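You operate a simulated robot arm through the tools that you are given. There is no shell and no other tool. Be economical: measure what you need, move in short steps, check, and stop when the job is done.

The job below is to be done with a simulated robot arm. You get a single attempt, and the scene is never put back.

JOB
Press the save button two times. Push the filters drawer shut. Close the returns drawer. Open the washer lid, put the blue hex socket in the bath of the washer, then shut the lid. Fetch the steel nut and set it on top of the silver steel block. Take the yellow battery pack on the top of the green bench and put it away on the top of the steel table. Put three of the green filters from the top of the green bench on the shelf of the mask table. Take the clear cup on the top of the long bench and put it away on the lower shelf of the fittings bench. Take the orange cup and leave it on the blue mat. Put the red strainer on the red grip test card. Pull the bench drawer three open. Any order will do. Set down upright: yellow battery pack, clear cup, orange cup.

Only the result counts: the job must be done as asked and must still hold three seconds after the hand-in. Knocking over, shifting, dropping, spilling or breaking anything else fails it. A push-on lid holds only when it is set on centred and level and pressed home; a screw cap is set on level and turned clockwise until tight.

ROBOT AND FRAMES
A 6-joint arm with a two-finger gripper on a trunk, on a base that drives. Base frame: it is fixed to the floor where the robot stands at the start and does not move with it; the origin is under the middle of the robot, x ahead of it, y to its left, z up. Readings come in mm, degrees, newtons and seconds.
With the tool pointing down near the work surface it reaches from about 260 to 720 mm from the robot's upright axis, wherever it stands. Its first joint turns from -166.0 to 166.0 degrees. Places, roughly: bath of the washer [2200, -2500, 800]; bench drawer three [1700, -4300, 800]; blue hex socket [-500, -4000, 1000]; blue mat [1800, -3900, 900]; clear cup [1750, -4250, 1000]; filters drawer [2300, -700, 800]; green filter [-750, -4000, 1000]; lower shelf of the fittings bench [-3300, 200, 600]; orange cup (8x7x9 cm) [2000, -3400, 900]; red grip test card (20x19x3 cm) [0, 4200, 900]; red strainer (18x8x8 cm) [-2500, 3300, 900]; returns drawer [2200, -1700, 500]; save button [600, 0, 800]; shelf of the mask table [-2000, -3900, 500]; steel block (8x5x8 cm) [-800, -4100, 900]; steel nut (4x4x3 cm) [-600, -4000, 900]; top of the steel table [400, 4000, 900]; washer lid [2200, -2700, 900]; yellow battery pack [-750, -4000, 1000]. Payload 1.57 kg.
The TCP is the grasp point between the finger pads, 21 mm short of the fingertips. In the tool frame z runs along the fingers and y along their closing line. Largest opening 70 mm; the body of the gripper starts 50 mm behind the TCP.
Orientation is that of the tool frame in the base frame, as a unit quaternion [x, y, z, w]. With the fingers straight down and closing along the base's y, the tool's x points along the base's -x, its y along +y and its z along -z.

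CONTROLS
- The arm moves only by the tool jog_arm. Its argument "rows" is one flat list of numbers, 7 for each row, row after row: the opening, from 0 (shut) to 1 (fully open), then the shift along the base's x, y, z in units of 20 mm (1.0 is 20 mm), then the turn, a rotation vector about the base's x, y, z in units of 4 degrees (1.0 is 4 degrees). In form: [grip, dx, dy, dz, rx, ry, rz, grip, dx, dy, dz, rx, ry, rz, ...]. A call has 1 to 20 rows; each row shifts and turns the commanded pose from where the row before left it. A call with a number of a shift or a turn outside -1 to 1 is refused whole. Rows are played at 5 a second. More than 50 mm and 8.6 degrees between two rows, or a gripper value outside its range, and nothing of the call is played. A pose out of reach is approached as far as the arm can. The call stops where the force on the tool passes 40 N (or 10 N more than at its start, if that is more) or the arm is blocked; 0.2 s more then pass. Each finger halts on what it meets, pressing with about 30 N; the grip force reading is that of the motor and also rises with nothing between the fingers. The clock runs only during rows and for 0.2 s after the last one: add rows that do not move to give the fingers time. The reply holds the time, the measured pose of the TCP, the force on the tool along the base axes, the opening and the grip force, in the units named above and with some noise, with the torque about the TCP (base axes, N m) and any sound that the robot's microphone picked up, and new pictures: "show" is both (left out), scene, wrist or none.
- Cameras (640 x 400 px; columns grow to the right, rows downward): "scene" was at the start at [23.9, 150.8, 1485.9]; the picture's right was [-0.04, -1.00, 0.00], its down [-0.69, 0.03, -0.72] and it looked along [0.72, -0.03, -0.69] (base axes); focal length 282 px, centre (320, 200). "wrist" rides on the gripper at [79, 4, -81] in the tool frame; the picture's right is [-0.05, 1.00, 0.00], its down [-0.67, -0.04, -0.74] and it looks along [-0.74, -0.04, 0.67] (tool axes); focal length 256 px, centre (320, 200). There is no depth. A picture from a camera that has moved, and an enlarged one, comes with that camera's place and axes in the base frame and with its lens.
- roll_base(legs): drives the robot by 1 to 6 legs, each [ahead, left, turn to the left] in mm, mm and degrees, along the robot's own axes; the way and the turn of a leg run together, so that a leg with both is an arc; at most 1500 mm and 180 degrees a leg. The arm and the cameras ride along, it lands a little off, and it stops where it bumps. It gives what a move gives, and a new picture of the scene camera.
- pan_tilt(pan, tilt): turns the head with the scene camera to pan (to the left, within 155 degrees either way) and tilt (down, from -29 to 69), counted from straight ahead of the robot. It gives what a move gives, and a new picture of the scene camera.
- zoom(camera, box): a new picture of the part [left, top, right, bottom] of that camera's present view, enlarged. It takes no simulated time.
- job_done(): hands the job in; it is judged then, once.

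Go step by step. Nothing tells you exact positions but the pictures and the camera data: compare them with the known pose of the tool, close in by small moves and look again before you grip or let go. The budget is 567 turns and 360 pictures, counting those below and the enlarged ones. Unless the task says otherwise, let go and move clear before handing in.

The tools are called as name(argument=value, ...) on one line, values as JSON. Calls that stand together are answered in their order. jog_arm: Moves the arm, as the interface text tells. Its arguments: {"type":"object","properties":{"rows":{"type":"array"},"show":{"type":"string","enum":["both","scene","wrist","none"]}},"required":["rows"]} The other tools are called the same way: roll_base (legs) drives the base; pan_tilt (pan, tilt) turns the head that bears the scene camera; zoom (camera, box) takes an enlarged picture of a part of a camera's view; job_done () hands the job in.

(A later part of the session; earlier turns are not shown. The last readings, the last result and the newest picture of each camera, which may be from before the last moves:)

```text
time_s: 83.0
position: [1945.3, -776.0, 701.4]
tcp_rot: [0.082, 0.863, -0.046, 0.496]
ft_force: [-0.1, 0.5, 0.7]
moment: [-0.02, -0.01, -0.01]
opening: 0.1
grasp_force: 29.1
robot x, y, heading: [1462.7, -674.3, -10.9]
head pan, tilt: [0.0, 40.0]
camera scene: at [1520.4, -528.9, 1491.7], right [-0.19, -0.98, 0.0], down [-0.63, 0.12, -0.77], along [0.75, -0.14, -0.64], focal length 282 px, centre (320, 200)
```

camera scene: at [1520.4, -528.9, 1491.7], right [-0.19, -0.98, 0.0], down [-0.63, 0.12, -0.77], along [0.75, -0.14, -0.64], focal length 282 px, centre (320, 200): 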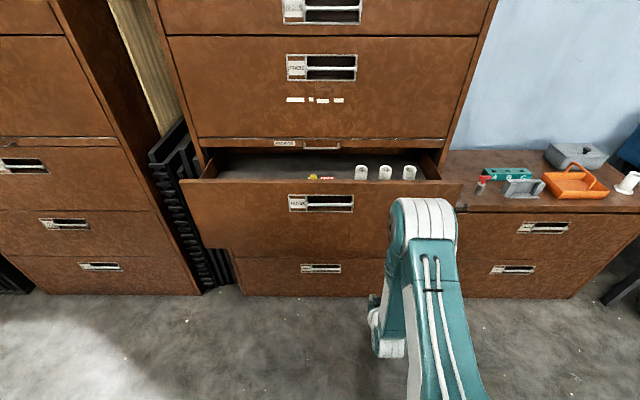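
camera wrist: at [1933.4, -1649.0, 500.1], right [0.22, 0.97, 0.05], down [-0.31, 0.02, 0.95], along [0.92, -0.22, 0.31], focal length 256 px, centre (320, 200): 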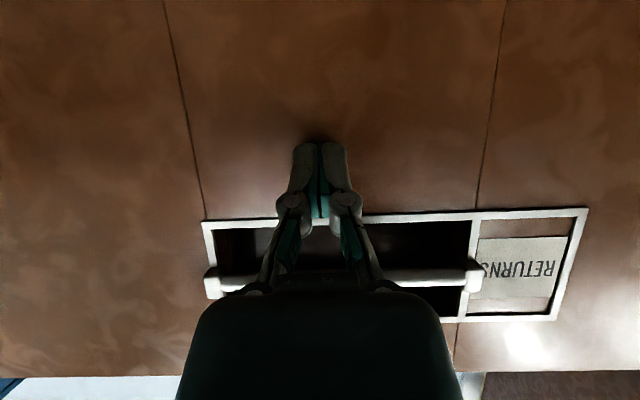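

Squared to the filters drawer. I raise the hand to z ≈ 870 (plain panel below the handle) and shift the base left 120 and ahead 70 mm.

jog_arm(rows=[0, 0, 0, 0.95, 0, 0, 0, 0, 0, 0, 0.95, 0, 0, 0, 0, 0, 0, 0.95, 0, 0, 0, 0, 0, 0, 0.95, 0, 0, 0, 0, 0, 0, 0.95, 0, 0, 0, 0, 0, 0, 0.95, 0, 0, 0, 0, 0, 0, 0.95, 0, 0, 0, 0, 0, 0, 0.95, 0, 0, 0, 0, 0, 0, 0.95, 0, 0, 0, 0, 0, 0, 0, 0, 0, 0], show="none")

roll_base(legs=[[0, 120, 0], [70, 0, 0]])

jog_arm(rows=[0, 0, 0, 0, 0, 0, 0], show="wrist")

```text
time_s: 85.2
position: [1944.4, -776.1, 872.1]
tcp_rot: [0.084, 0.864, -0.047, 0.495]
ft_force: [-0.3, 0.8, 1.2]
moment: [0.02, -0.01, -0.02]
opening: 0.0
grasp_force: 28.9
robot x, y, heading: [1464.9, -670.0, -11.0]
head pan, tilt: [0.0, 40.0]
```

```text
time_s: 86.3
position: [1965.0, -674.8, 871.9]
tcp_rot: [0.074, 0.865, -0.056, 0.493]
ft_force: [0.4, 0.1, -0.1]
moment: [-0.01, 0.01, 0.02]
opening: 0.1
grasp_force: 28.5
robot x, y, heading: [1480.4, -600.3, -10.5]
head pan, tilt: [0.0, 40.0]
stopped in leg 1: the robot was blocked; the commanded pose is now the measured one
camera scene: at [1530.8, -478.4, 1494.3], right [-0.18, -0.98, -0.02], down [-0.63, 0.13, -0.77], along [0.75, -0.13, -0.64], focal length 282 px, centre (320, 200)
```

scene: 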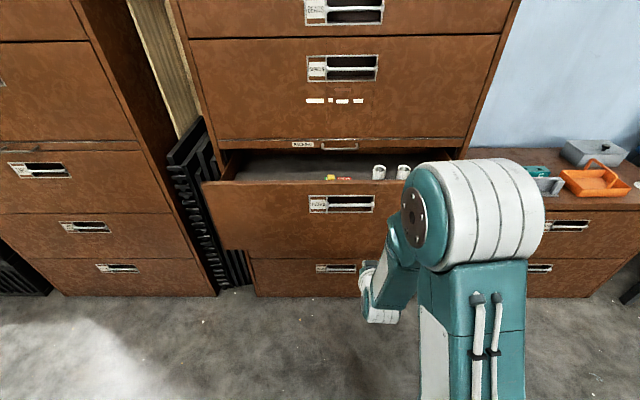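

```text
time_s: 86.7
position: [1963.8, -677.0, 873.3]
tcp_rot: [0.075, 0.864, -0.057, 0.494]
ft_force: [1.0, 0.5, 0.3]
moment: [0.01, 0.0, -0.01]
opening: 0.0
grasp_force: 28.2
robot x, y, heading: [1482.0, -595.0, -10.2]
head pan, tilt: [0.0, 40.0]
camera wrist: at [1856.3, -653.1, 845.1], right [0.21, 0.98, 0.02], down [-0.3, 0.04, 0.95], along [0.93, -0.21, 0.3], focal length 256 px, centre (320, 200)
```

wrist: 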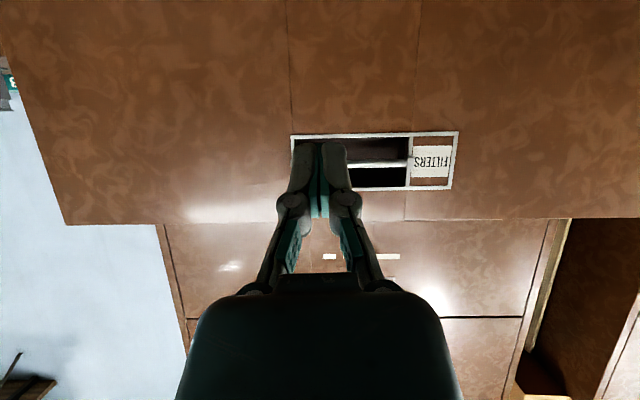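

The base was blocked on its left. I look to see what it touched.

pan_tilt(pan=95, tilt=60)

```text
time_s: 88.5
position: [1964.1, -675.2, 873.1]
tcp_rot: [0.075, 0.864, -0.056, 0.494]
ft_force: [0.1, -0.1, 0.1]
moment: [0.03, 0.02, 0.02]
opening: 0.0
grasp_force: 28.9
robot x, y, heading: [1479.8, -597.2, -10.6]
head pan, tilt: [95.0, 60.0]
camera scene: at [1453.7, -397.1, 1469.1], right [1.0, -0.1, 0.0], down [-0.08, -0.85, -0.52], along [0.05, 0.52, -0.86], focal length 282 px, centre (320, 200)
```

scene: 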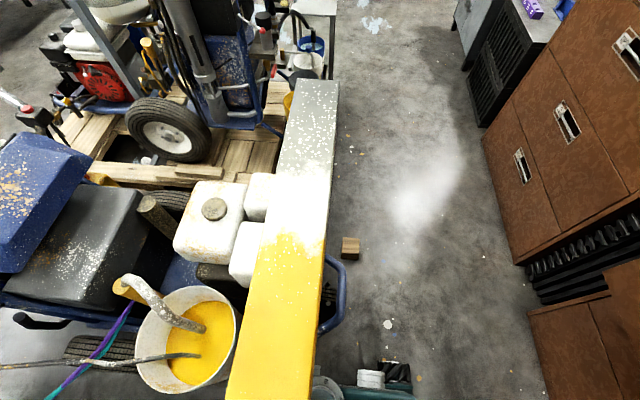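

The base touched the heavy paint machine's frame; nothing has visibly moved. I ease right 20 mm, then go ahead 60 mm.

roll_base(legs=[[0, -25, -0.4], [60, 0, 0]])

pan_tilt(pan=0, tilt=40)

```text
time_s: 89.8
position: [2018.4, -711.4, 872.4]
tcp_rot: [0.077, 0.864, -0.06, 0.493]
ft_force: [0.8, 0.2, 0.5]
moment: [0.02, -0.02, 0.0]
opening: 0.0
grasp_force: 28.4
robot x, y, heading: [1537.3, -629.5, -10.9]
head pan, tilt: [95.0, 60.0]
camera scene: at [1514.3, -402.7, 1464.9], right [0.99, -0.1, 0.0], down [-0.09, -0.86, -0.5], along [0.05, 0.5, -0.87], focal length 282 px, centre (320, 200)
```

scene: 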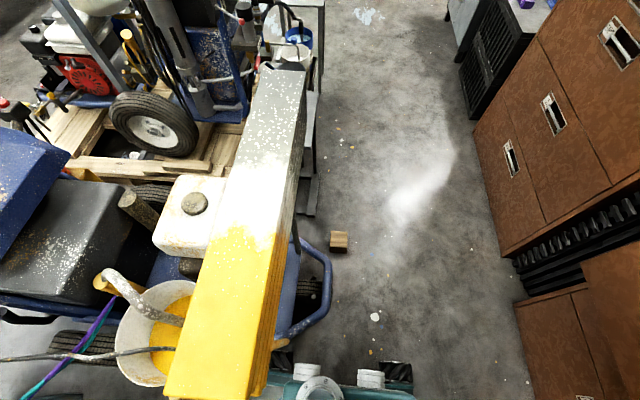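

```text
time_s: 91.5
position: [2018.9, -711.4, 873.7]
tcp_rot: [0.077, 0.864, -0.06, 0.493]
ft_force: [-0.6, 0.2, -0.9]
moment: [-0.03, -0.03, 0.01]
opening: 0.1
grasp_force: 28.7
robot x, y, heading: [1535.1, -633.8, -10.9]
head pan, tilt: [0.0, 40.0]
camera scene: at [1590.9, -485.4, 1491.6], right [-0.19, -0.98, 0.0], down [-0.63, 0.12, -0.77], along [0.75, -0.14, -0.64], focal length 282 px, centre (320, 200)
```

scene: 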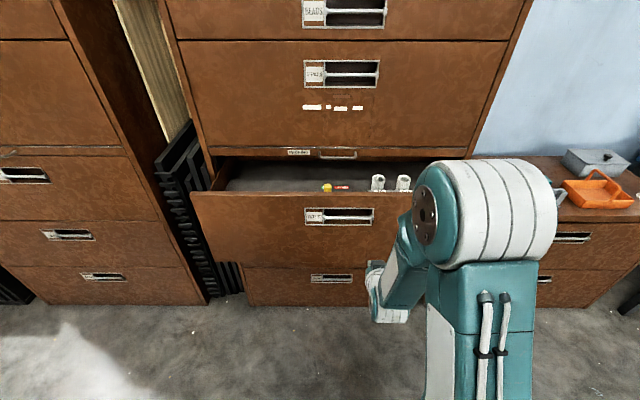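

Now I push the filters drawer along its axis.

jog_arm(rows=[0, 0.74, -0.14, 0, 0, 0, 0, 0, 0.74, -0.14, 0, 0, 0, 0, 0, 0.74, -0.14, 0, 0, 0, 0, 0, 0.6, -0.11, 0, 0, 0, 0, 0, 0.6, -0.11, 0, 0, 0, 0, 0, 0.6, -0.11, 0, 0, 0, 0, 0, 0.6, -0.11, 0, 0, 0, 0, 0, 0.6, -0.11, 0, 0, 0, 0, 0, 0.6, -0.11, 0, 0, 0, 0, 0, 0.6, -0.11, 0, 0, 0, 0, 0, 0.6, -0.11, 0, 0, 0, 0, 0, 0, 0, 0, 0, 0, 0], show="scene")

```text
time_s: 94.1
position: [2159.0, -737.1, 871.8]
tcp_rot: [0.077, 0.864, -0.06, 0.494]
ft_force: [-0.8, 0.8, 0.0]
moment: [0.0, -0.01, 0.04]
opening: 0.0
grasp_force: 29.0
robot x, y, heading: [1533.2, -631.4, -10.7]
head pan, tilt: [0.0, 40.0]
camera scene: at [1591.4, -485.5, 1491.6], right [-0.19, -0.98, 0.0], down [-0.63, 0.12, -0.77], along [0.75, -0.14, -0.64], focal length 282 px, centre (320, 200)
```

scene: 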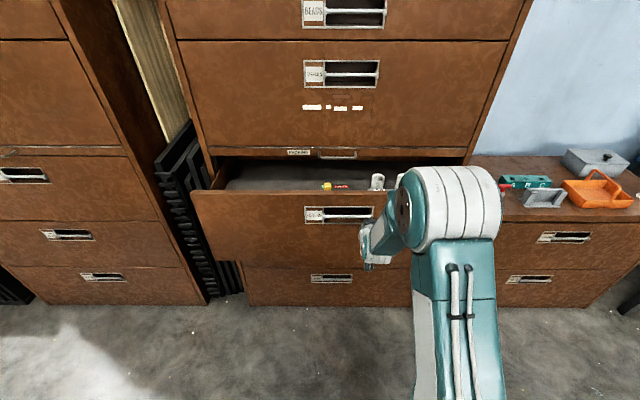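

jog_arm(rows=[0, 0, 0, 0, 0, 0, 0], show="wrist")

```text
time_s: 94.5
position: [2158.8, -736.4, 871.9]
tcp_rot: [0.077, 0.864, -0.059, 0.494]
ft_force: [1.1, 0.1, 0.3]
moment: [0.0, 0.03, -0.02]
opening: 0.0
grasp_force: 28.3
robot x, y, heading: [1531.2, -634.8, -10.7]
head pan, tilt: [0.0, 40.0]
camera wrist: at [2052.3, -712.5, 844.7], right [0.22, 0.98, 0.02], down [-0.3, 0.05, 0.95], along [0.93, -0.21, 0.31], focal length 256 px, centre (320, 200)
```

wrist: 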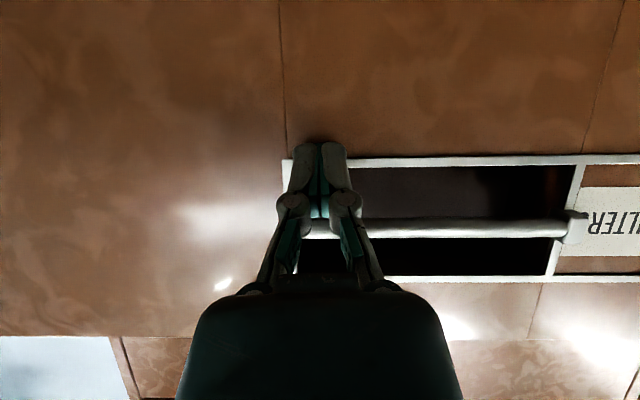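

The panel is still some 25 mm past the tips, farther than estimated. I retract 150 mm and lower slightly, drive the base 150 mm ahead, then push from there.

jog_arm(rows=[0, -0.9, 0.17, -0.2, 0, 0, 0, 0, -0.9, 0.17, -0.2, 0, 0, 0, 0, -0.9, 0.17, -0.2, 0, 0, 0, 0, -0.9, 0.17, -0.2, 0, 0, 0, 0, -0.9, 0.17, -0.2, 0, 0, 0, 0, -0.9, 0.17, -0.2, 0, 0, 0, 0, -0.9, 0.17, -0.2, 0, 0, 0, 0, -0.9, 0.17, -0.2, 0, 0, 0, 0, 0, 0, 0, 0, 0, 0], show="none")

roll_base(legs=[[150, 0, 0]])

jog_arm(rows=[0, 0.6, -0.11, 0, 0, 0, 0, 0, 0.6, -0.11, 0, 0, 0, 0, 0, 0.6, -0.11, 0, 0, 0, 0, 0, 0.6, -0.11, 0, 0, 0, 0, 0, 0.6, -0.11, 0, 0, 0, 0, 0, 0.6, -0.11, 0, 0, 0, 0, 0, 0.6, -0.11, 0, 0, 0, 0, 0, 0.6, -0.11, 0, 0, 0, 0, 0, 0.6, -0.11, 0, 0, 0, 0, 0, 0.6, -0.11, 0, 0, 0, 0, 0, 0, 0, 0, 0, 0, 0])

```text
time_s: 96.5
position: [2016.5, -709.3, 840.3]
tcp_rot: [0.078, 0.864, -0.061, 0.493]
ft_force: [1.2, -0.1, 0.6]
moment: [0.01, 0.02, -0.03]
opening: 0.1
grasp_force: 28.1
robot x, y, heading: [1536.7, -628.2, -10.9]
head pan, tilt: [0.0, 40.0]
```

```text
time_s: 97.9
position: [2162.5, -736.9, 840.8]
tcp_rot: [0.078, 0.864, -0.061, 0.494]
ft_force: [0.2, 0.8, 0.3]
moment: [0.01, 0.01, 0.02]
opening: 0.0
grasp_force: 28.9
robot x, y, heading: [1678.4, -656.0, -11.0]
head pan, tilt: [0.0, 40.0]
camera scene: at [1736.8, -513.3, 1491.6], right [-0.19, -0.98, 0.0], down [-0.63, 0.12, -0.77], along [0.75, -0.14, -0.64], focal length 282 px, centre (320, 200)
```

scene: 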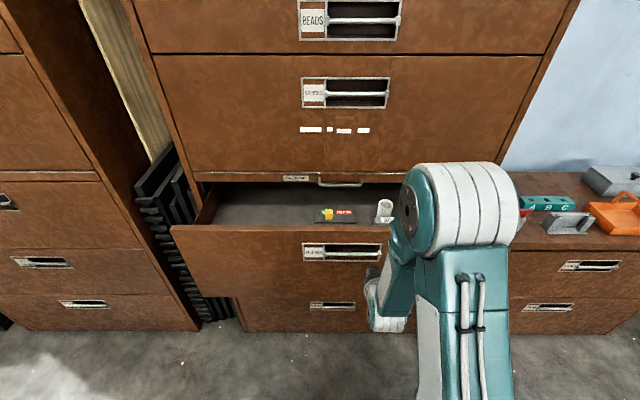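

```text
time_s: 100.3
position: [2282.7, -759.0, 841.6]
tcp_rot: [0.078, 0.864, -0.061, 0.494]
ft_force: [0.6, -0.4, -0.9]
moment: [-0.02, -0.01, 0.0]
opening: 0.1
grasp_force: 28.6
robot x, y, heading: [1685.0, -657.3, -11.1]
head pan, tilt: [0.0, 40.0]
camera scene: at [1737.3, -513.3, 1491.6], right [-0.19, -0.98, 0.0], down [-0.63, 0.12, -0.77], along [0.75, -0.14, -0.64], focal length 282 px, centre (320, 200)
camera wrist: at [2175.2, -734.6, 813.0], right [0.22, 0.98, 0.02], down [-0.3, 0.05, 0.95], along [0.93, -0.21, 0.31], focal length 256 px, centre (320, 200)
```

scene: 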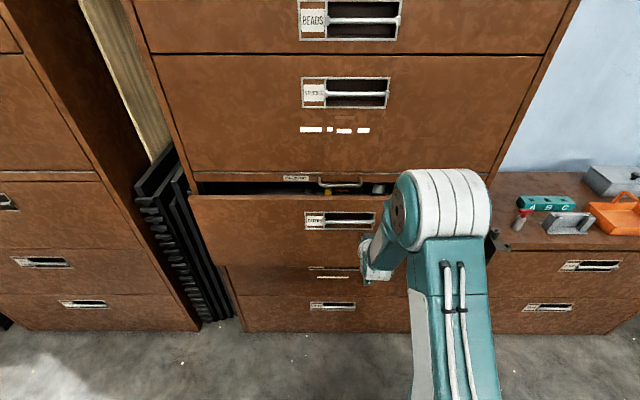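
wrist: 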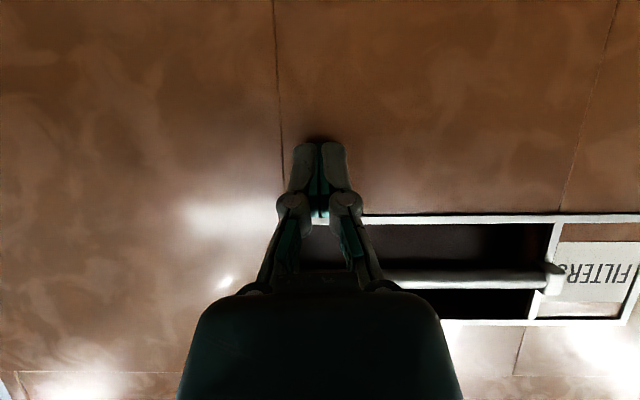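

It slides in. I push on until the end stop.

jog_arm(rows=[0, 0.4, -0.075, 0, 0, 0, 0, 0, 0.4, -0.075, 0, 0, 0, 0, 0, 0.4, -0.075, 0, 0, 0, 0, 0, 0.4, -0.075, 0, 0, 0, 0, 0, 0.4, -0.075, 0, 0, 0, 0, 0, 0.4, -0.075, 0, 0, 0, 0, 0, 0.4, -0.075, 0, 0, 0, 0, 0, 0.4, -0.075, 0, 0, 0, 0, 0, 0.4, -0.075, 0, 0, 0, 0, 0, 0.4, -0.075, 0, 0, 0, 0], show="scene")

```text
time_s: 102.6
position: [2358.0, -774.7, 840.3]
tcp_rot: [0.077, 0.865, -0.06, 0.491]
ft_force: [-17.5, 3.2, 10.2]
moment: [-0.02, -0.12, -0.01]
opening: 6.1
grasp_force: 28.1
robot x, y, heading: [1679.6, -659.0, -10.7]
head pan, tilt: [0.0, 40.0]
stopped in row 10: the force on the tool passed its limit at 41 N (the readings are from after the stop); the commanded pose is now the measured one
camera scene: at [1734.9, -513.1, 1491.7], right [-0.19, -0.98, 0.0], down [-0.63, 0.12, -0.77], along [0.75, -0.14, -0.64], focal length 282 px, centre (320, 200)
```

scene: 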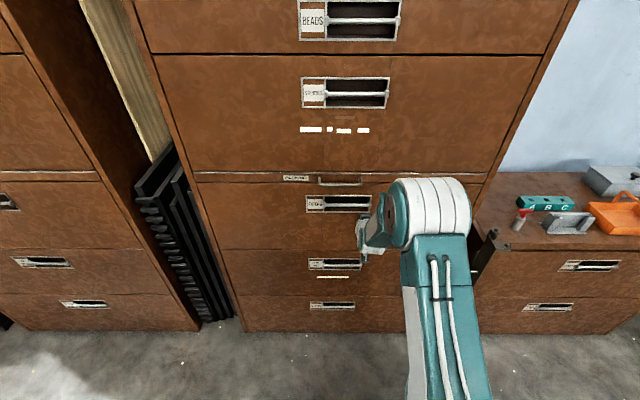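

Filters drawer is shut. I withdraw the hand, bring it back to pointing down and raise it, then back the base away.

jog_arm(rows=[0, -0.95, 0.18, 0, 0, 0, 0, 0, -0.95, 0.18, 0, 0, 0, 0, 0, -0.95, 0.18, 0, 0, 0, 0, 0, -0.95, 0.18, 0, 0, 0, 0, 0, -0.95, 0.18, 0, 0, 0, 0, 0, -0.95, 0.18, 0, 0, 0, 0, 0, -0.95, 0.18, 0, 0, 0, 0, 0, -0.95, 0.18, 0.3, 0, 0, 0, 0, -0.95, 0.18, 0.3, 0, 0, 0], show="none")

roll_base(legs=[[-200, -30, 0]])

jog_arm(rows=[0, 0, 0, 0.8, 0.175, 0.92, 0, 0, 0, 0, 0.8, 0.175, 0.92, 0, 0, 0, 0, 0.8, 0.175, 0.92, 0, 0, 0, 0, 0.8, 0.175, 0.92, 0, 0, 0, 0, 0.8, 0.175, 0.92, 0, 0, 0, 0, 0.8, 0.175, 0.92, 0, 0, 0, 0, 0.8, 0.175, 0.92, 0, 0, 0, 0, 0.8, 0.175, 0.92, 0, 0, 0, 0, 0.8, 0.175, 0.92, 0, 0, 0, 0, 0.8, 0.175, 0.92, 0, 0, 0, 0, 0.8, 0.175, 0.92, 0, 0, 0, 0, 0.8, 0.175, 0.92, 0, 0, 0, 0, 0.8, 0.175, 0.92, 0, 0, 0, 0, 0.8, 0.175, 0.92, 0, 0, 0, 0, 0.8, 0.175, 0.92, 0, 0, 0, 0, 0.8, 0.175, 0.92, 0], show="scene")

```text
time_s: 104.6
position: [2187.1, -740.4, 851.2]
tcp_rot: [0.078, 0.865, -0.06, 0.492]
ft_force: [0.6, -0.1, -0.1]
moment: [0.0, -0.02, 0.01]
opening: 0.0
grasp_force: 28.9
robot x, y, heading: [1679.2, -656.2, -11.0]
head pan, tilt: [0.0, 40.0]
```

```text
time_s: 106.2
position: [1986.6, -733.4, 851.5]
tcp_rot: [0.078, 0.866, -0.061, 0.491]
ft_force: [-0.2, 0.3, 0.5]
moment: [-0.01, -0.01, 0.0]
opening: 0.1
grasp_force: 28.1
robot x, y, heading: [1479.5, -653.0, -10.9]
head pan, tilt: [0.0, 40.0]
camera scene: at [1535.4, -504.2, 1491.6], right [-0.19, -0.98, 0.0], down [-0.63, 0.12, -0.77], along [0.75, -0.14, -0.64], focal length 282 px, centre (320, 200)
```

scene: 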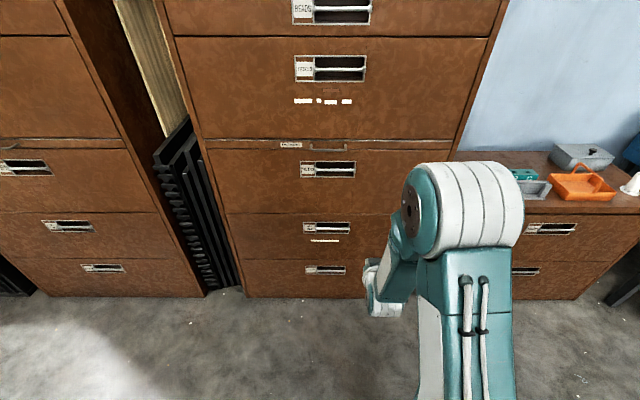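

```text
time_s: 109.6
position: [1974.5, -711.1, 1027.0]
tcp_rot: [0.091, 0.987, -0.108, 0.077]
ft_force: [-0.3, 0.3, -0.4]
moment: [0.01, -0.03, 0.01]
opening: 0.0
grasp_force: 28.4
out of reach, approached as far as the arm can: row 6, 7, 8, 9, 12, 13, 14, 15, 16
robot x, y, heading: [1477.6, -656.5, -11.2]
head pan, tilt: [0.0, 40.0]
camera scene: at [1535.2, -504.5, 1491.6], right [-0.19, -0.98, 0.0], down [-0.63, 0.12, -0.77], along [0.75, -0.14, -0.64], focal length 282 px, centre (320, 200)
```

scene: 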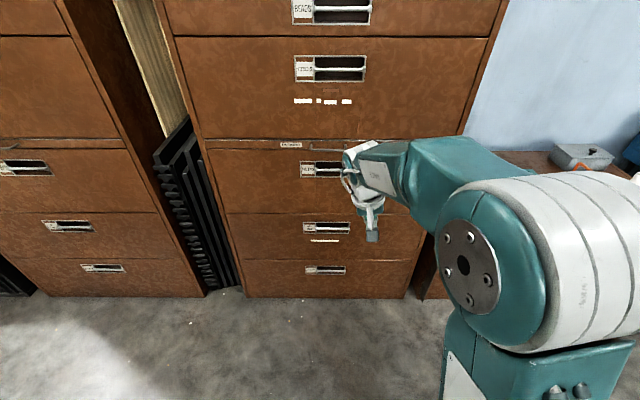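

Filters drawer is shut flush. The hand ended slightly tilted near an arm limit; I level it, then move toward the washer.

jog_arm(rows=[0, 0, 0, 0, 0.82, 0.475, 0, 0, 0, 0, 0, 0.82, 0.475, 0, 0, 0, 0, 0, 0.82, 0.475, 0, 0, 0, 0, 0, 0.82, 0.475, 0, 0, -0.5, 0, 0.5, 0, 0, 0, 0, -0.5, 0, 0.5, 0, 0, 0, 0, -0.5, 0, 0.5, 0, 0, 0], show="none")

roll_base(legs=[[-100, -300, 0], [0, -1500, 0]])

pan_tilt(pan=-10, tilt=35)

```text
time_s: 111.2
position: [1944.9, -709.9, 1055.2]
tcp_rot: [0.09, 0.986, -0.113, 0.077]
ft_force: [-0.5, -0.1, -0.1]
moment: [0.02, -0.01, 0.01]
opening: 0.2
grasp_force: 28.3
out of reach, approached as far as the arm can: row 1, 2, 3, 4
robot x, y, heading: [1479.3, -647.2, -10.9]
head pan, tilt: [0.0, 40.0]
```

```text
time_s: 120.3
position: [1512.3, -2450.4, 1056.4]
tcp_rot: [0.09, 0.986, -0.113, 0.078]
ft_force: [-0.4, -0.1, -0.5]
moment: [0.03, -0.01, 0.02]
opening: 0.0
grasp_force: 28.4
robot x, y, heading: [1046.1, -2394.4, -10.8]
head pan, tilt: [0.0, 40.0]
camera scene: at [1102.2, -2246.1, 1491.5], right [-0.19, -0.98, 0.0], down [-0.63, 0.12, -0.77], along [0.75, -0.14, -0.64], focal length 282 px, centre (320, 200)
```

scene: 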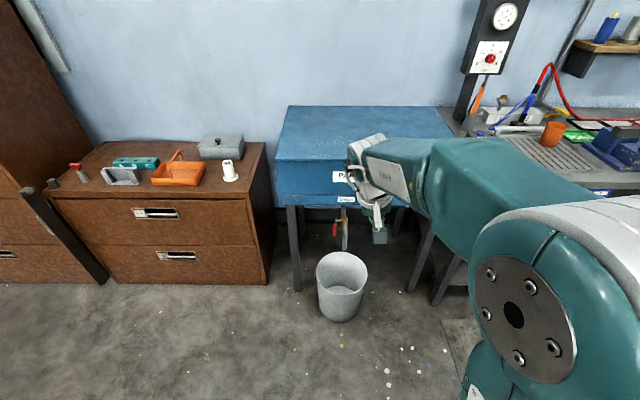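

```text
time_s: 121.0
position: [1512.3, -2451.8, 1056.8]
tcp_rot: [0.089, 0.987, -0.112, 0.078]
ft_force: [0.4, -1.0, -1.3]
moment: [-0.02, 0.0, 0.02]
opening: 0.0
grasp_force: 28.3
robot x, y, heading: [1047.9, -2389.9, -10.7]
head pan, tilt: [-10.0, 35.0]
camera scene: at [1100.8, -2262.5, 1499.2], right [-0.35, -0.94, 0.0], down [-0.54, 0.2, -0.82], along [0.77, -0.29, -0.57], focal length 282 px, centre (320, 200)
```

scene: 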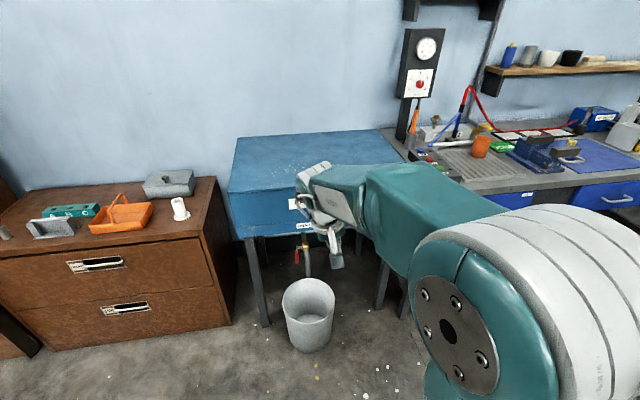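

I zoom on the washer to see its lid, handle and hinge.

zoom(camera="scene", box=[220, 110, 440, 250])

jog_arm(rows=[0, 0, 0, -0.9, 0.4, 0.24, 0, 0, 0, 0, -0.9, 0.4, 0.24, 0, 0, 0, 0, -0.9, 0.4, 0.24, 0, 0, 0, 0, -0.9, 0.4, 0.24, 0, 0, 0, 0, -0.9, 0.4, 0.24, 0, 0, 0, 0, -0.9, 0.4, 0.24, 0, 0, 0, 0, -0.9, 0.4, 0.24, 0, 0, 0, 0, -0.9, 0.4, 0.24, 0], show="scene")

```text
2.86 times, centred on (330, 180) of scene
camera zoom: at [1100.8, -2262.5, 1499.2], right [-0.35, -0.94, 0.0], down [-0.54, 0.2, -0.82], along [0.77, -0.29, -0.57], focal length 804 px, centre (291, 257)
```

zoom: 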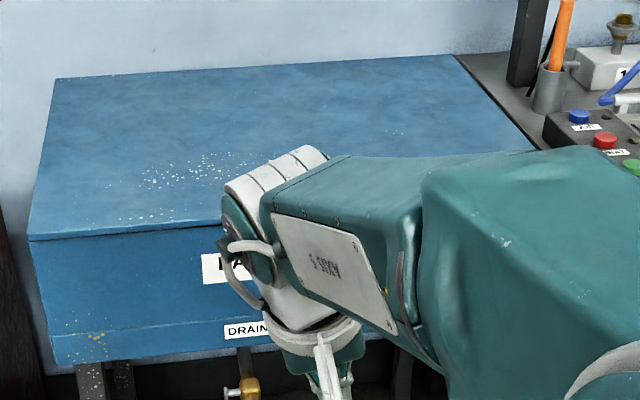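

```text
time_s: 122.8
position: [1494.2, -2440.0, 902.1]
tcp_rot: [0.09, 0.992, -0.085, 0.033]
ft_force: [-0.7, 0.5, -0.4]
moment: [0.04, 0.0, -0.02]
opening: 0.0
grasp_force: 28.1
out of reach, approached as far as the arm can: row 1, 2, 3, 4, 5, 6, 7, 8
robot x, y, heading: [1044.2, -2392.5, -10.7]
head pan, tilt: [-10.0, 35.0]
camera scene: at [1101.1, -2262.5, 1499.2], right [-0.35, -0.94, 0.0], down [-0.54, 0.2, -0.82], along [0.77, -0.29, -0.57], focal length 282 px, centre (320, 200)
```

scene: 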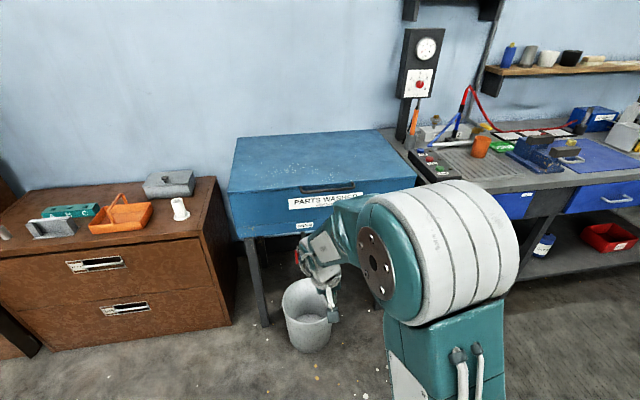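

The lid has a dark handle bar along its front top. The hand orientation is still off, so I test whether the command and pose differ by undoing part of the rotation.

jog_arm(rows=[0, 0, 0, 0, 0, 0, 0, 0, 0, 0, 0, 0, 0, 0, 0, 0, 0, 0, 0, 0, 0], show="none")

zoom(camera="scene", box=[210, 110, 430, 250])

```text
time_s: 123.7
position: [1492.9, -2439.7, 902.6]
tcp_rot: [0.09, 0.992, -0.085, 0.032]
ft_force: [0.3, 0.4, -0.6]
moment: [-0.01, 0.02, -0.02]
opening: 0.0
grasp_force: 28.3
robot x, y, heading: [1041.7, -2395.8, -10.7]
head pan, tilt: [-10.0, 35.0]
```

```text
2.86 times, centred on (320, 180) of scene
camera zoom: at [1101.0, -2262.5, 1499.2], right [-0.35, -0.94, 0.0], down [-0.54, 0.2, -0.82], along [0.77, -0.29, -0.57], focal length 804 px, centre (320, 257)
```

zoom: 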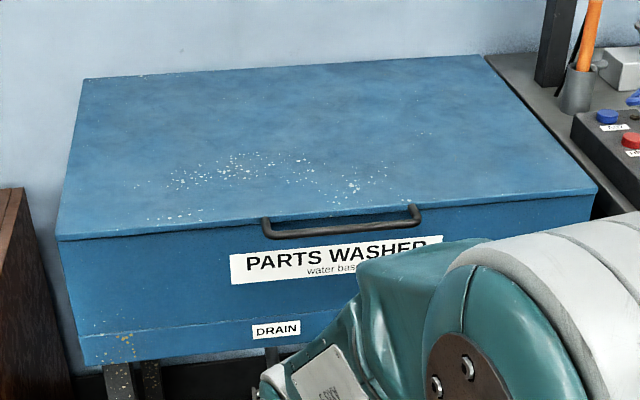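

I test which turns are free: first a yaw of +12°, reading the result.

jog_arm(rows=[0, 0, 0, 0, 0, 0, 1, 0, 0, 0, 0, 0, 0, 1, 0, 0, 0, 0, 0, 0, 1, 0, 0, 0, 0, 0, 0, 0], show="none")

jog_arm(rows=[0, 0, 0, 0, 1, 0, 0, 0, 0, 0, 0, 1, 0, 0, 0, 0, 0, 0, 1, 0, 0, 0, 0, 0, 0, 0, 0, 0], show="none")

```text
time_s: 124.7
position: [1479.7, -2453.1, 878.9]
tcp_rot: [-0.017, 0.996, -0.078, 0.034]
ft_force: [0.1, 0.1, -0.2]
moment: [0.03, -0.01, -0.03]
opening: 0.0
grasp_force: 28.3
out of reach, approached as far as the arm can: row 1, 2, 3
robot x, y, heading: [1047.0, -2397.5, -10.6]
head pan, tilt: [-10.0, 35.0]
```

```text
time_s: 125.7
position: [1481.4, -2453.3, 878.1]
tcp_rot: [-0.017, 0.996, -0.077, 0.033]
ft_force: [1.2, 0.6, -0.9]
moment: [-0.02, 0.01, -0.04]
opening: 0.0
grasp_force: 28.5
out of reach, approached as far as the arm can: row 1, 2, 3
robot x, y, heading: [1050.9, -2393.6, -10.6]
head pan, tilt: [-10.0, 35.0]
```

Roll about x is blocked here. I move the hand 120 mm outward and try levelling again.

jog_arm(rows=[0, 0.9, -0.17, 0, 0, 0, 0, 0, 0.9, -0.17, 0, 0, 0, 0, 0, 0.9, -0.17, 0, 0, 0, 0, 0, 0.9, -0.17, 0, 0, 0, 0, 0, 0.9, -0.17, 0, 0, 0, 0, 0, 0.9, -0.17, 0, 0, 0, 0, 0, 0.9, -0.17, 0, 0, 0, 0, 0, 0, 0, 0, 1, 0, 0, 0, 0, 0, 0, 1, 0, 0, 0, 0, 0, 0, 0.3, 0.5, 0], show="scene")

```text
time_s: 127.8
position: [1586.1, -2453.9, 848.5]
tcp_rot: [-0.019, 0.995, -0.091, 0.022]
ft_force: [-0.2, 0.6, -0.2]
moment: [-0.01, 0.03, 0.03]
opening: 0.1
grasp_force: 28.6
out of reach, approached as far as the arm can: row 2, 3, 4, 5, 6, 7, 8, 9, 10
robot x, y, heading: [1045.5, -2392.8, -10.8]
head pan, tilt: [-10.0, 35.0]
camera scene: at [1101.6, -2262.5, 1499.2], right [-0.35, -0.94, 0.0], down [-0.54, 0.2, -0.82], along [0.77, -0.29, -0.57], focal length 282 px, centre (320, 200)
```

scene: 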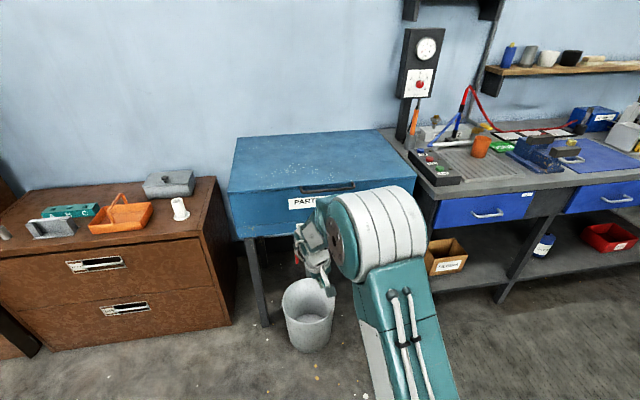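

The arm seems stuck in an awkward branch from my pitching manoeuvre. I pitch the hand forward again here to get back through it, and watch the pose.

jog_arm(rows=[0, 0, 0, 0, -0.175, -0.92, 0, 0, 0, 0, 0, -0.175, -0.92, 0, 0, 0, 0, 0, -0.175, -0.92, 0, 0, 0, 0, 0, -0.175, -0.92, 0, 0, 0, 0, 0, -0.175, -0.92, 0, 0, 0, 0, 0, -0.175, -0.92, 0, 0, 0, 0, 0, -0.175, -0.92, 0, 0, 0, 0, 0, -0.175, -0.92, 0, 0, 0, 0, 0, -0.175, -0.92, 0, 0, 0, 0, 0, -0.175, -0.92, 0, 0, 0, 0, 0, -0.175, -0.92, 0, 0, 0, 0, 0, -0.175, -0.92, 0], show="scene")

```text
time_s: 130.4
position: [1584.7, -2453.1, 848.9]
tcp_rot: [0.012, 0.917, -0.152, 0.367]
ft_force: [-0.4, 0.2, 0.0]
moment: [-0.01, 0.0, 0.0]
opening: 0.0
grasp_force: 28.7
out of reach, approached as far as the arm can: row 8
robot x, y, heading: [1046.6, -2393.8, -10.7]
head pan, tilt: [-10.0, 35.0]
camera scene: at [1101.3, -2262.5, 1499.2], right [-0.35, -0.94, 0.0], down [-0.54, 0.2, -0.82], along [0.77, -0.29, -0.57], focal length 282 px, centre (320, 200)
```

scene: 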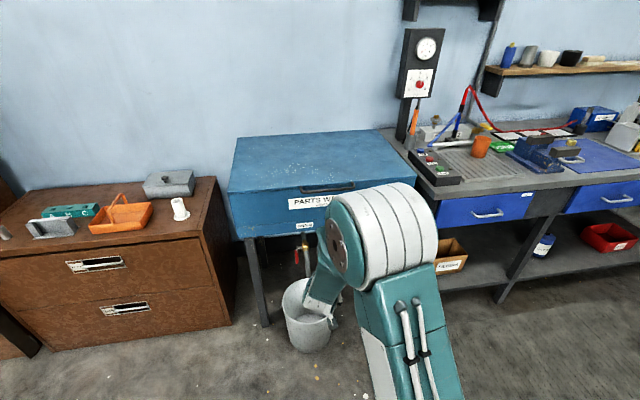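

jog_arm(rows=[0, 0, 0, 0, 0.766, -0.145, -0.13, 0, 0, 0, 0, 0.766, -0.145, -0.13, 0, 0, 0, 0, 0.766, -0.145, -0.13, 0, 0, 0, 0, 0.766, -0.145, -0.13, 0, 0, 0, 0, 0.766, -0.145, -0.13, 0, 0, 0, 0, 0, 0, 0], show="none")

```text
time_s: 131.8
position: [1584.9, -2454.0, 848.6]
tcp_rot: [0.085, 0.92, -0.036, 0.381]
ft_force: [0.0, 0.8, 0.1]
moment: [0.02, -0.01, 0.0]
opening: 0.0
grasp_force: 29.3
robot x, y, heading: [1045.4, -2394.6, -10.8]
head pan, tilt: [-10.0, 35.0]
```

That fixed the lateral tilt. Now I move outward 100 mm and unpitch there.

jog_arm(rows=[0, 0.9, -0.17, 0.3, 0, 0, 0, 0, 0.9, -0.17, 0.3, 0, 0, 0, 0, 0.9, -0.17, 0.3, 0, 0, 0, 0, 0.9, -0.17, 0.3, 0, 0, 0, 0, 0.9, -0.17, 0.3, 0, 0, 0, 0, 0, 0, 0, 0.175, 0.92, 0, 0, 0, 0, 0, 0.175, 0.92, 0, 0, 0, 0, 0, 0.175, 0.92, 0, 0, 0, 0, 0, 0.175, 0.92, 0, 0, 0, 0, 0, 0.175, 0.92, 0, 0, 0, 0, 0, 0.175, 0.92, 0, 0, 0, 0, 0, 0.175, 0.92, 0, 0, 0, 0, 0, 0.175, 0.92, 0, 0, 0, 0, 0, 0.175, 0.92, 0, 0, 0, 0, 0, 0.175, 0.92, 0, 0, 0, 0, 0, 0.175, 0.92, 0, 0, 0, 0, 0, 0.175, 0.92, 0], show="scene")

```text
time_s: 135.4
position: [1668.2, -2471.6, 872.4]
tcp_rot: [0.1, 0.979, -0.065, 0.165]
ft_force: [-0.3, 0.5, 0.3]
moment: [0.01, 0.02, -0.03]
opening: 0.1
grasp_force: 28.6
out of reach, approached as far as the arm can: row 7, 8, 9, 10, 11, 13, 16, 17
robot x, y, heading: [1044.4, -2392.3, -10.7]
head pan, tilt: [-10.0, 35.0]
camera scene: at [1101.7, -2262.5, 1499.2], right [-0.35, -0.94, 0.0], down [-0.54, 0.2, -0.82], along [0.76, -0.29, -0.57], focal length 282 px, centre (320, 200)
```

scene: 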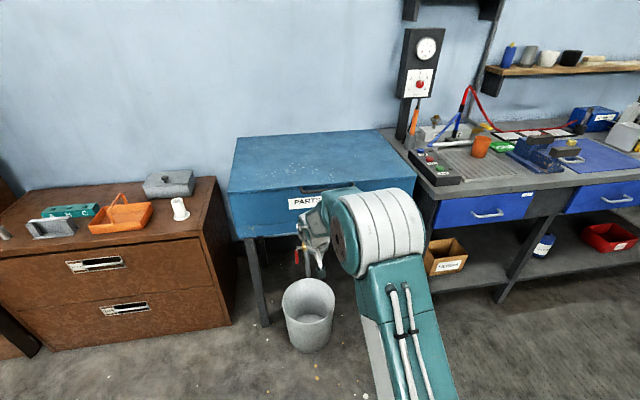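

Still limited at this height. I raise the hand 200 mm here and then level.

jog_arm(rows=[0, 0, 0, 1, 0, 0, 0, 0, 0, 0, 1, 0, 0, 0, 0, 0, 0, 1, 0, 0, 0, 0, 0, 0, 1, 0, 0, 0, 0, 0, 0, 1, 0, 0, 0, 0, 0, 0, 1, 0, 0, 0, 0, 0, 0, 1, 0, 0, 0, 0, 0, 0, 1, 0, 0, 0, 0, 0, 0, 1, 0, 0, 0, 0, 0, 0, 1, 0, 0, 0, 0, 0, 0, 0, 0, 0, 0], show="scene")

```text
time_s: 137.8
position: [1619.7, -2395.2, 1001.0]
tcp_rot: [0.1, 0.979, -0.068, 0.167]
ft_force: [1.0, -0.6, 0.2]
moment: [0.01, 0.0, 0.02]
opening: 0.0
grasp_force: 29.1
out of reach, approached as far as the arm can: row 1, 2, 3, 4, 5, 6, 7, 8, 9, 10
robot x, y, heading: [1043.5, -2393.5, -10.9]
head pan, tilt: [-10.0, 35.0]
camera scene: at [1101.3, -2262.2, 1499.1], right [-0.35, -0.94, 0.0], down [-0.54, 0.2, -0.82], along [0.77, -0.29, -0.57], focal length 282 px, centre (320, 200)
```

scene: 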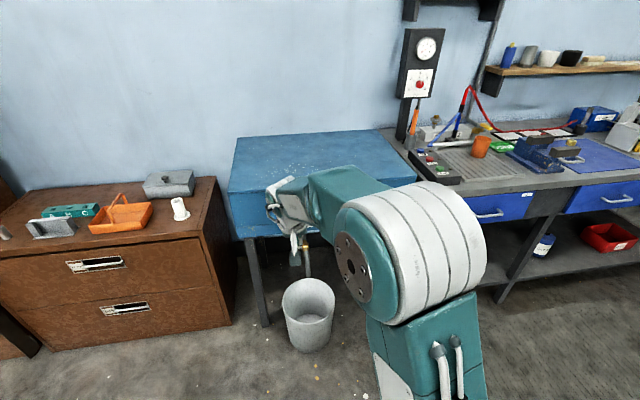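

I suspect a wrist roll joint is at its limit. I test by yawing the tool the other way (-24°) and then levelling again.

jog_arm(rows=[0, 0, 0, 0, 0, 0, -1, 0, 0, 0, 0, 0, 0, -1, 0, 0, 0, 0, 0, 0, -1, 0, 0, 0, 0, 0, 0, -1, 0, 0, 0, 0, 0, 0, -1, 0, 0, 0, 0, 0, 0, -1, 0, 0, 0, 0, 0, 0, 0], show="none")

jog_arm(rows=[0, 0, 0, 0, 0, 1, 0, 0, 0, 0, 0, 0, 1, 0, 0, 0, 0, 0, 0, 1, 0, 0, 0, 0, 0, 0, 1, 0, 0, 0, 0, 0, 0, 0, 0], show="none")

```text
time_s: 139.4
position: [1618.4, -2394.0, 996.8]
tcp_rot: [0.299, 0.939, -0.085, 0.147]
ft_force: [-0.1, -0.1, 0.5]
moment: [-0.01, -0.02, -0.04]
opening: 0.1
grasp_force: 28.4
out of reach, approached as far as the arm can: row 1
robot x, y, heading: [1046.7, -2390.5, -10.9]
head pan, tilt: [-10.0, 35.0]
```

```text
time_s: 140.7
position: [1617.0, -2394.8, 994.5]
tcp_rot: [0.283, 0.95, -0.133, 0.019]
ft_force: [-0.4, -0.1, -0.6]
moment: [-0.02, 0.0, -0.01]
opening: 0.0
grasp_force: 28.2
robot x, y, heading: [1045.7, -2394.8, -10.9]
head pan, tilt: [-10.0, 35.0]
```

Yawing freed the joint: levelling moves again. I finish levelling at this yaw.

jog_arm(rows=[0, 0, 0, 0, 0.95, -0.14, 0, 0, 0, 0, 0, 0.95, -0.14, 0, 0, 0, 0, 0, 0.95, -0.14, 0, 0, 0, 0, 0, 0.95, -0.14, 0, 0, 0, 0, 0, 0, 0, 0], show="none")

```text
time_s: 141.8
position: [1616.4, -2393.9, 993.9]
tcp_rot: [0.284, 0.949, -0.134, 0.02]
ft_force: [0.1, -0.2, 0.0]
moment: [0.0, 0.02, -0.01]
opening: 0.0
grasp_force: 29.4
out of reach, approached as far as the arm can: row 1, 2, 3, 4
robot x, y, heading: [1048.9, -2392.7, -10.7]
head pan, tilt: [-10.0, 35.0]
```

jog_arm(rows=[0, 0, 0, 0, 0, 0, -1, 0, 0, 0, 0, 0, 0, -1, 0, 0, 0, 0, 0, 0, -1, 0, 0, 0, 0, 0, 0, -1, 0, 0, 0, 0, 0, 0, -1, 0, 0, 0, 0, 0, 0, -1, 0, 0, 0, 0, 0, 0, -1, 0, 0, 0, 0, 0, 0, -1, 0, 0, 0, 0, 0, 0, -1, 0, 0, 0, 0, 0, 0, -1, 0, 0, 0, 0, 0, 0, -1, 0, 0, 0, 0, 0, 0, -1, 0, 0, 0, 0, 0, 0, -1, 0, 0, 0, 0, 0, 0, -1, 0, 0, 0, 0, 0, 0, -1], show="none")

jog_arm(rows=[0, 0, 0, 0, 0.95, -0.14, 0, 0, 0, 0, 0, 0.95, -0.14, 0, 0, 0, 0, 0, 0.95, -0.14, 0, 0, 0, 0, 0, 0.95, -0.14, 0, 0, 0, 0, 0, 0, 0, 0], show="scene")

```text
time_s: 145.1
position: [1587.9, -2481.9, 959.9]
tcp_rot: [0.708, 0.68, -0.189, -0.003]
ft_force: [0.0, 0.3, 0.3]
moment: [0.02, 0.01, 0.02]
opening: 0.1
grasp_force: 28.1
out of reach, approached as far as the arm can: row 3, 4, 5, 6, 8, 9, 10, 11, 12, 13, 14, 15
robot x, y, heading: [1048.0, -2397.9, -10.8]
head pan, tilt: [-10.0, 35.0]
```

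```text
time_s: 146.2
position: [1588.5, -2481.5, 960.6]
tcp_rot: [0.708, 0.681, -0.189, -0.002]
ft_force: [-0.2, -0.2, 0.8]
moment: [-0.01, -0.02, -0.03]
opening: 0.0
grasp_force: 28.7
out of reach, approached as far as the arm can: row 1, 2, 3, 4
robot x, y, heading: [1048.1, -2394.2, -11.2]
head pan, tilt: [-10.0, 35.0]
camera scene: at [1101.7, -2262.6, 1499.2], right [-0.35, -0.94, 0.0], down [-0.54, 0.2, -0.82], along [0.77, -0.29, -0.57], focal length 282 px, centre (320, 200)
```

scene: 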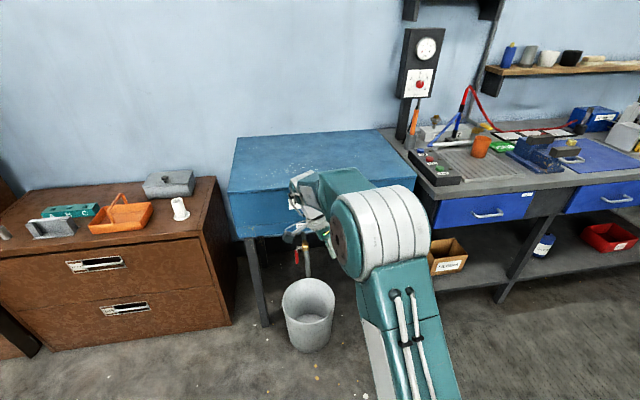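

The wrist seems flipped with its forearm roll at the limit. I unwind it: swing the tool to the right, then forward, then back down — first to the right.

jog_arm(rows=[0, 0.2, 0, 0.2, -0.982, 0.187, 0, 0, 0.2, 0, 0.2, -0.982, 0.187, 0, 0, 0.2, 0, 0.2, -0.982, 0.187, 0, 0, 0.2, 0, 0.2, -0.982, 0.187, 0, 0, 0.2, 0, 0.2, -0.982, 0.187, 0, 0, 0.2, 0, 0.2, -0.982, 0.187, 0, 0, 0.2, 0, 0.2, -0.982, 0.187, 0, 0, 0.2, 0, 0.2, -0.982, 0.187, 0, 0, 0.2, 0, 0.2, -0.982, 0.187, 0, 0, 0.2, 0, 0.2, -0.982, 0.187, 0, 0, 0.2, 0, 0.2, -0.982, 0.187, 0, 0, 0.2, 0, 0.2, -0.982, 0.187, 0, 0, 0.2, 0, 0.2, -0.982, 0.187, 0, 0, 0.2, 0, 0.2, -0.982, 0.187, 0, 0, 0.2, 0, 0.2, -0.982, 0.187, 0, 0, 0.2, 0, 0.2, -0.982, 0.187, 0, 0, 0.2, 0, 0.2, -0.982, 0.187, 0, 0, 0.2, 0, 0.2, -0.982, 0.187, 0], show="scene")

```text
time_s: 150.1
position: [1652.3, -2495.7, 1028.5]
tcp_rot: [-0.551, -0.447, 0.62, -0.335]
ft_force: [-0.2, 0.4, -0.9]
moment: [0.0, -0.03, 0.03]
opening: 0.0
grasp_force: 28.6
out of reach, approached as far as the arm can: row 18
robot x, y, heading: [1048.3, -2396.9, -10.9]
head pan, tilt: [-10.0, 35.0]
camera scene: at [1102.1, -2262.4, 1499.1], right [-0.35, -0.94, 0.0], down [-0.54, 0.2, -0.82], along [0.76, -0.29, -0.57], focal length 282 px, centre (320, 200)
```

scene: 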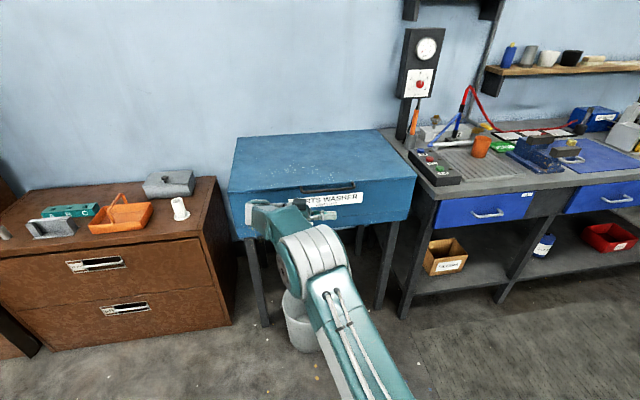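

The tool now points right, level. Next I swing it around to point forward.

jog_arm(rows=[0, 0.2, 0, 0, 0, 0, 1, 0, 0.2, 0, 0, 0, 0, 1, 0, 0.2, 0, 0, 0, 0, 1, 0, 0.2, 0, 0, 0, 0, 1, 0, 0.2, 0, 0, 0, 0, 1, 0, 0.2, 0, 0, 0, 0, 1, 0, 0.2, 0, 0, 0, 0, 1, 0, 0.2, 0, 0, 0, 0, 1, 0, 0.2, 0, 0, 0, 0, 1, 0, 0.2, 0, 0, 0, 0, 1, 0, 0.2, 0, 0, 0, 0, 1, 0, 0.2, 0, 0, 0, 0, 1, 0, 0.2, 0, 0, 0, 0, 1, 0, 0.2, 0, 0, 0, 0, 1, 0, 0.2, 0, 0, 0, 0, 1, 0, 0.2, 0, 0, 0, 0, 1, 0, 0.2, 0, 0, 0, 0, 1, 0, 0.2, 0, 0, 0, 0, 1, 0, 0.2, 0, 0, 0, 0, 1, 0, 0.2, 0, 0, 0, 0, 1], show="scene")

```text
time_s: 154.2
position: [1731.6, -2497.0, 1026.3]
tcp_rot: [0.138, 0.694, -0.264, 0.655]
ft_force: [-0.1, -0.1, -0.4]
moment: [0.01, 0.0, 0.0]
opening: 0.0
grasp_force: 29.0
robot x, y, heading: [1047.6, -2392.2, -10.9]
head pan, tilt: [-10.0, 35.0]
camera scene: at [1101.6, -2262.6, 1499.2], right [-0.35, -0.94, 0.0], down [-0.54, 0.2, -0.82], along [0.77, -0.29, -0.57], focal length 282 px, centre (320, 200)
```

scene: 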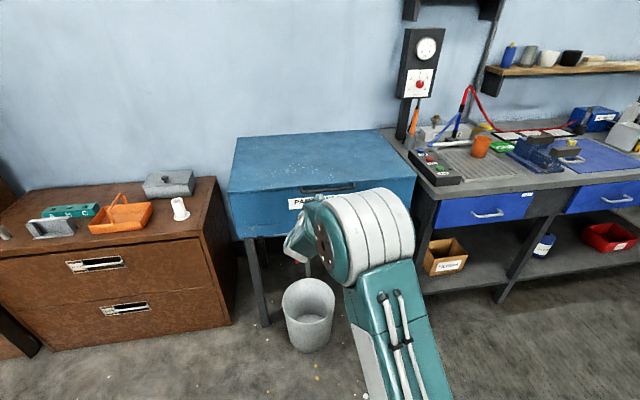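

jog_arm(rows=[0, 0, 0, 0, 0, 0, 1, 0, 0, 0, 0, 0, 0, 1, 0, 0, 0, 0, 0, 0, 1, 0, 0, 0, 0, 0, 0, 1, 0, 0, 0, 0, 0, 0, 1, 0, 0, 0, 0, 0, 0, 0.5, 0, -0.29, 0.055, -0.35, 0.187, 0.982, 0, 0, -0.29, 0.055, -0.35, 0.187, 0.982, 0, 0, -0.29, 0.055, -0.35, 0.187, 0.982, 0, 0, -0.29, 0.055, -0.35, 0.187, 0.982, 0, 0, -0.29, 0.055, -0.35, 0.187, 0.982, 0, 0, -0.29, 0.055, -0.35, 0.187, 0.982, 0, 0, -0.29, 0.055, -0.35, 0.187, 0.982, 0, 0, -0.29, 0.055, -0.35, 0.187, 0.982, 0, 0, -0.29, 0.055, -0.35, 0.187, 0.982, 0, 0, -0.29, 0.055, -0.35, 0.187, 0.982, 0, 0, -0.29, 0.055, -0.35, 0.187, 0.982, 0], show="scene")

```text
time_s: 157.8
position: [1671.2, -2487.2, 954.3]
tcp_rot: [0.005, 0.914, -0.083, 0.396]
ft_force: [-0.2, 0.8, 0.3]
moment: [0.05, -0.03, 0.0]
opening: 0.1
grasp_force: 28.9
out of reach, approached as far as the arm can: row 17
robot x, y, heading: [1046.1, -2390.1, -10.5]
head pan, tilt: [-10.0, 35.0]
camera scene: at [1101.4, -2262.8, 1499.2], right [-0.35, -0.94, 0.0], down [-0.54, 0.2, -0.82], along [0.77, -0.29, -0.57], focal length 282 px, centre (320, 200)
```

scene: 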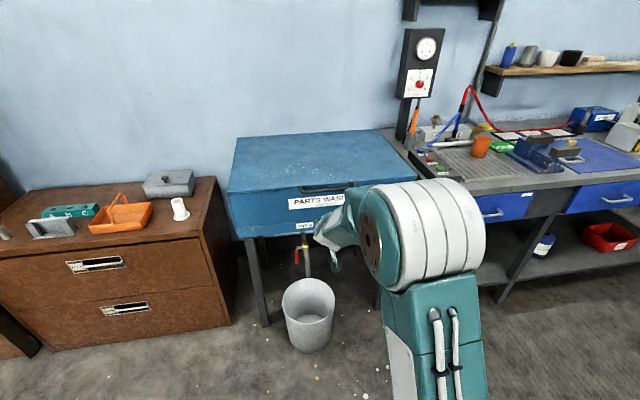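

Going well; the tool is at 45° in the forward plane. I continue pitching down.

jog_arm(rows=[0, -0.2, 0.04, 0, 0.187, 0.982, 0, 0, -0.2, 0.04, 0, 0.187, 0.982, 0, 0, -0.2, 0.04, 0, 0.187, 0.982, 0, 0, -0.2, 0.04, 0, 0.187, 0.982, 0, 0, -0.2, 0.04, 0, 0.187, 0.982, 0, 0, -0.2, 0.04, 0, 0.187, 0.982, 0, 0, -0.2, 0.04, 0, 0.187, 0.982, 0, 0, -0.2, 0.04, 0, 0.187, 0.982, 0, 0, -0.2, 0.04, 0, 0.187, 0.982, 0, 0, -0.2, 0.04, 0, 0.187, 0.982, 0, 0, -0.2, 0.04, 0, 0.187, 0.982, 0, 0, -0.2, 0.04, 0, 0, 0, 0], show="scene")

```text
time_s: 160.4
position: [1639.8, -2485.0, 949.0]
tcp_rot: [0.01, 0.978, -0.09, 0.189]
ft_force: [0.2, 0.1, 0.5]
moment: [-0.01, -0.03, 0.01]
opening: 0.1
grasp_force: 28.8
out of reach, approached as far as the arm can: row 1, 2, 3, 4, 5, 6, 7, 10, 11, 12
robot x, y, heading: [1048.6, -2391.6, -11.0]
head pan, tilt: [-10.0, 35.0]
camera scene: at [1101.5, -2262.6, 1499.2], right [-0.35, -0.94, 0.0], down [-0.54, 0.2, -0.82], along [0.77, -0.29, -0.57], focal length 282 px, centre (320, 200)
```

scene: 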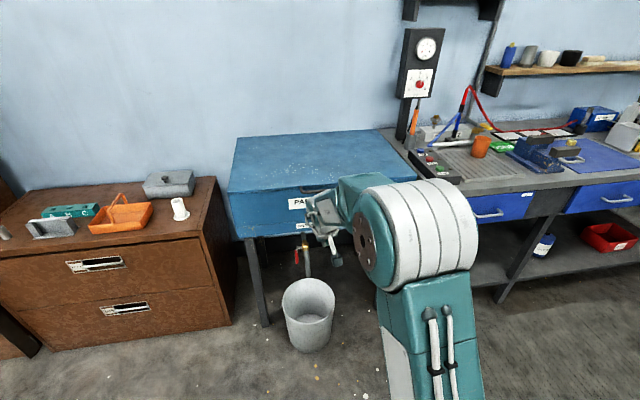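

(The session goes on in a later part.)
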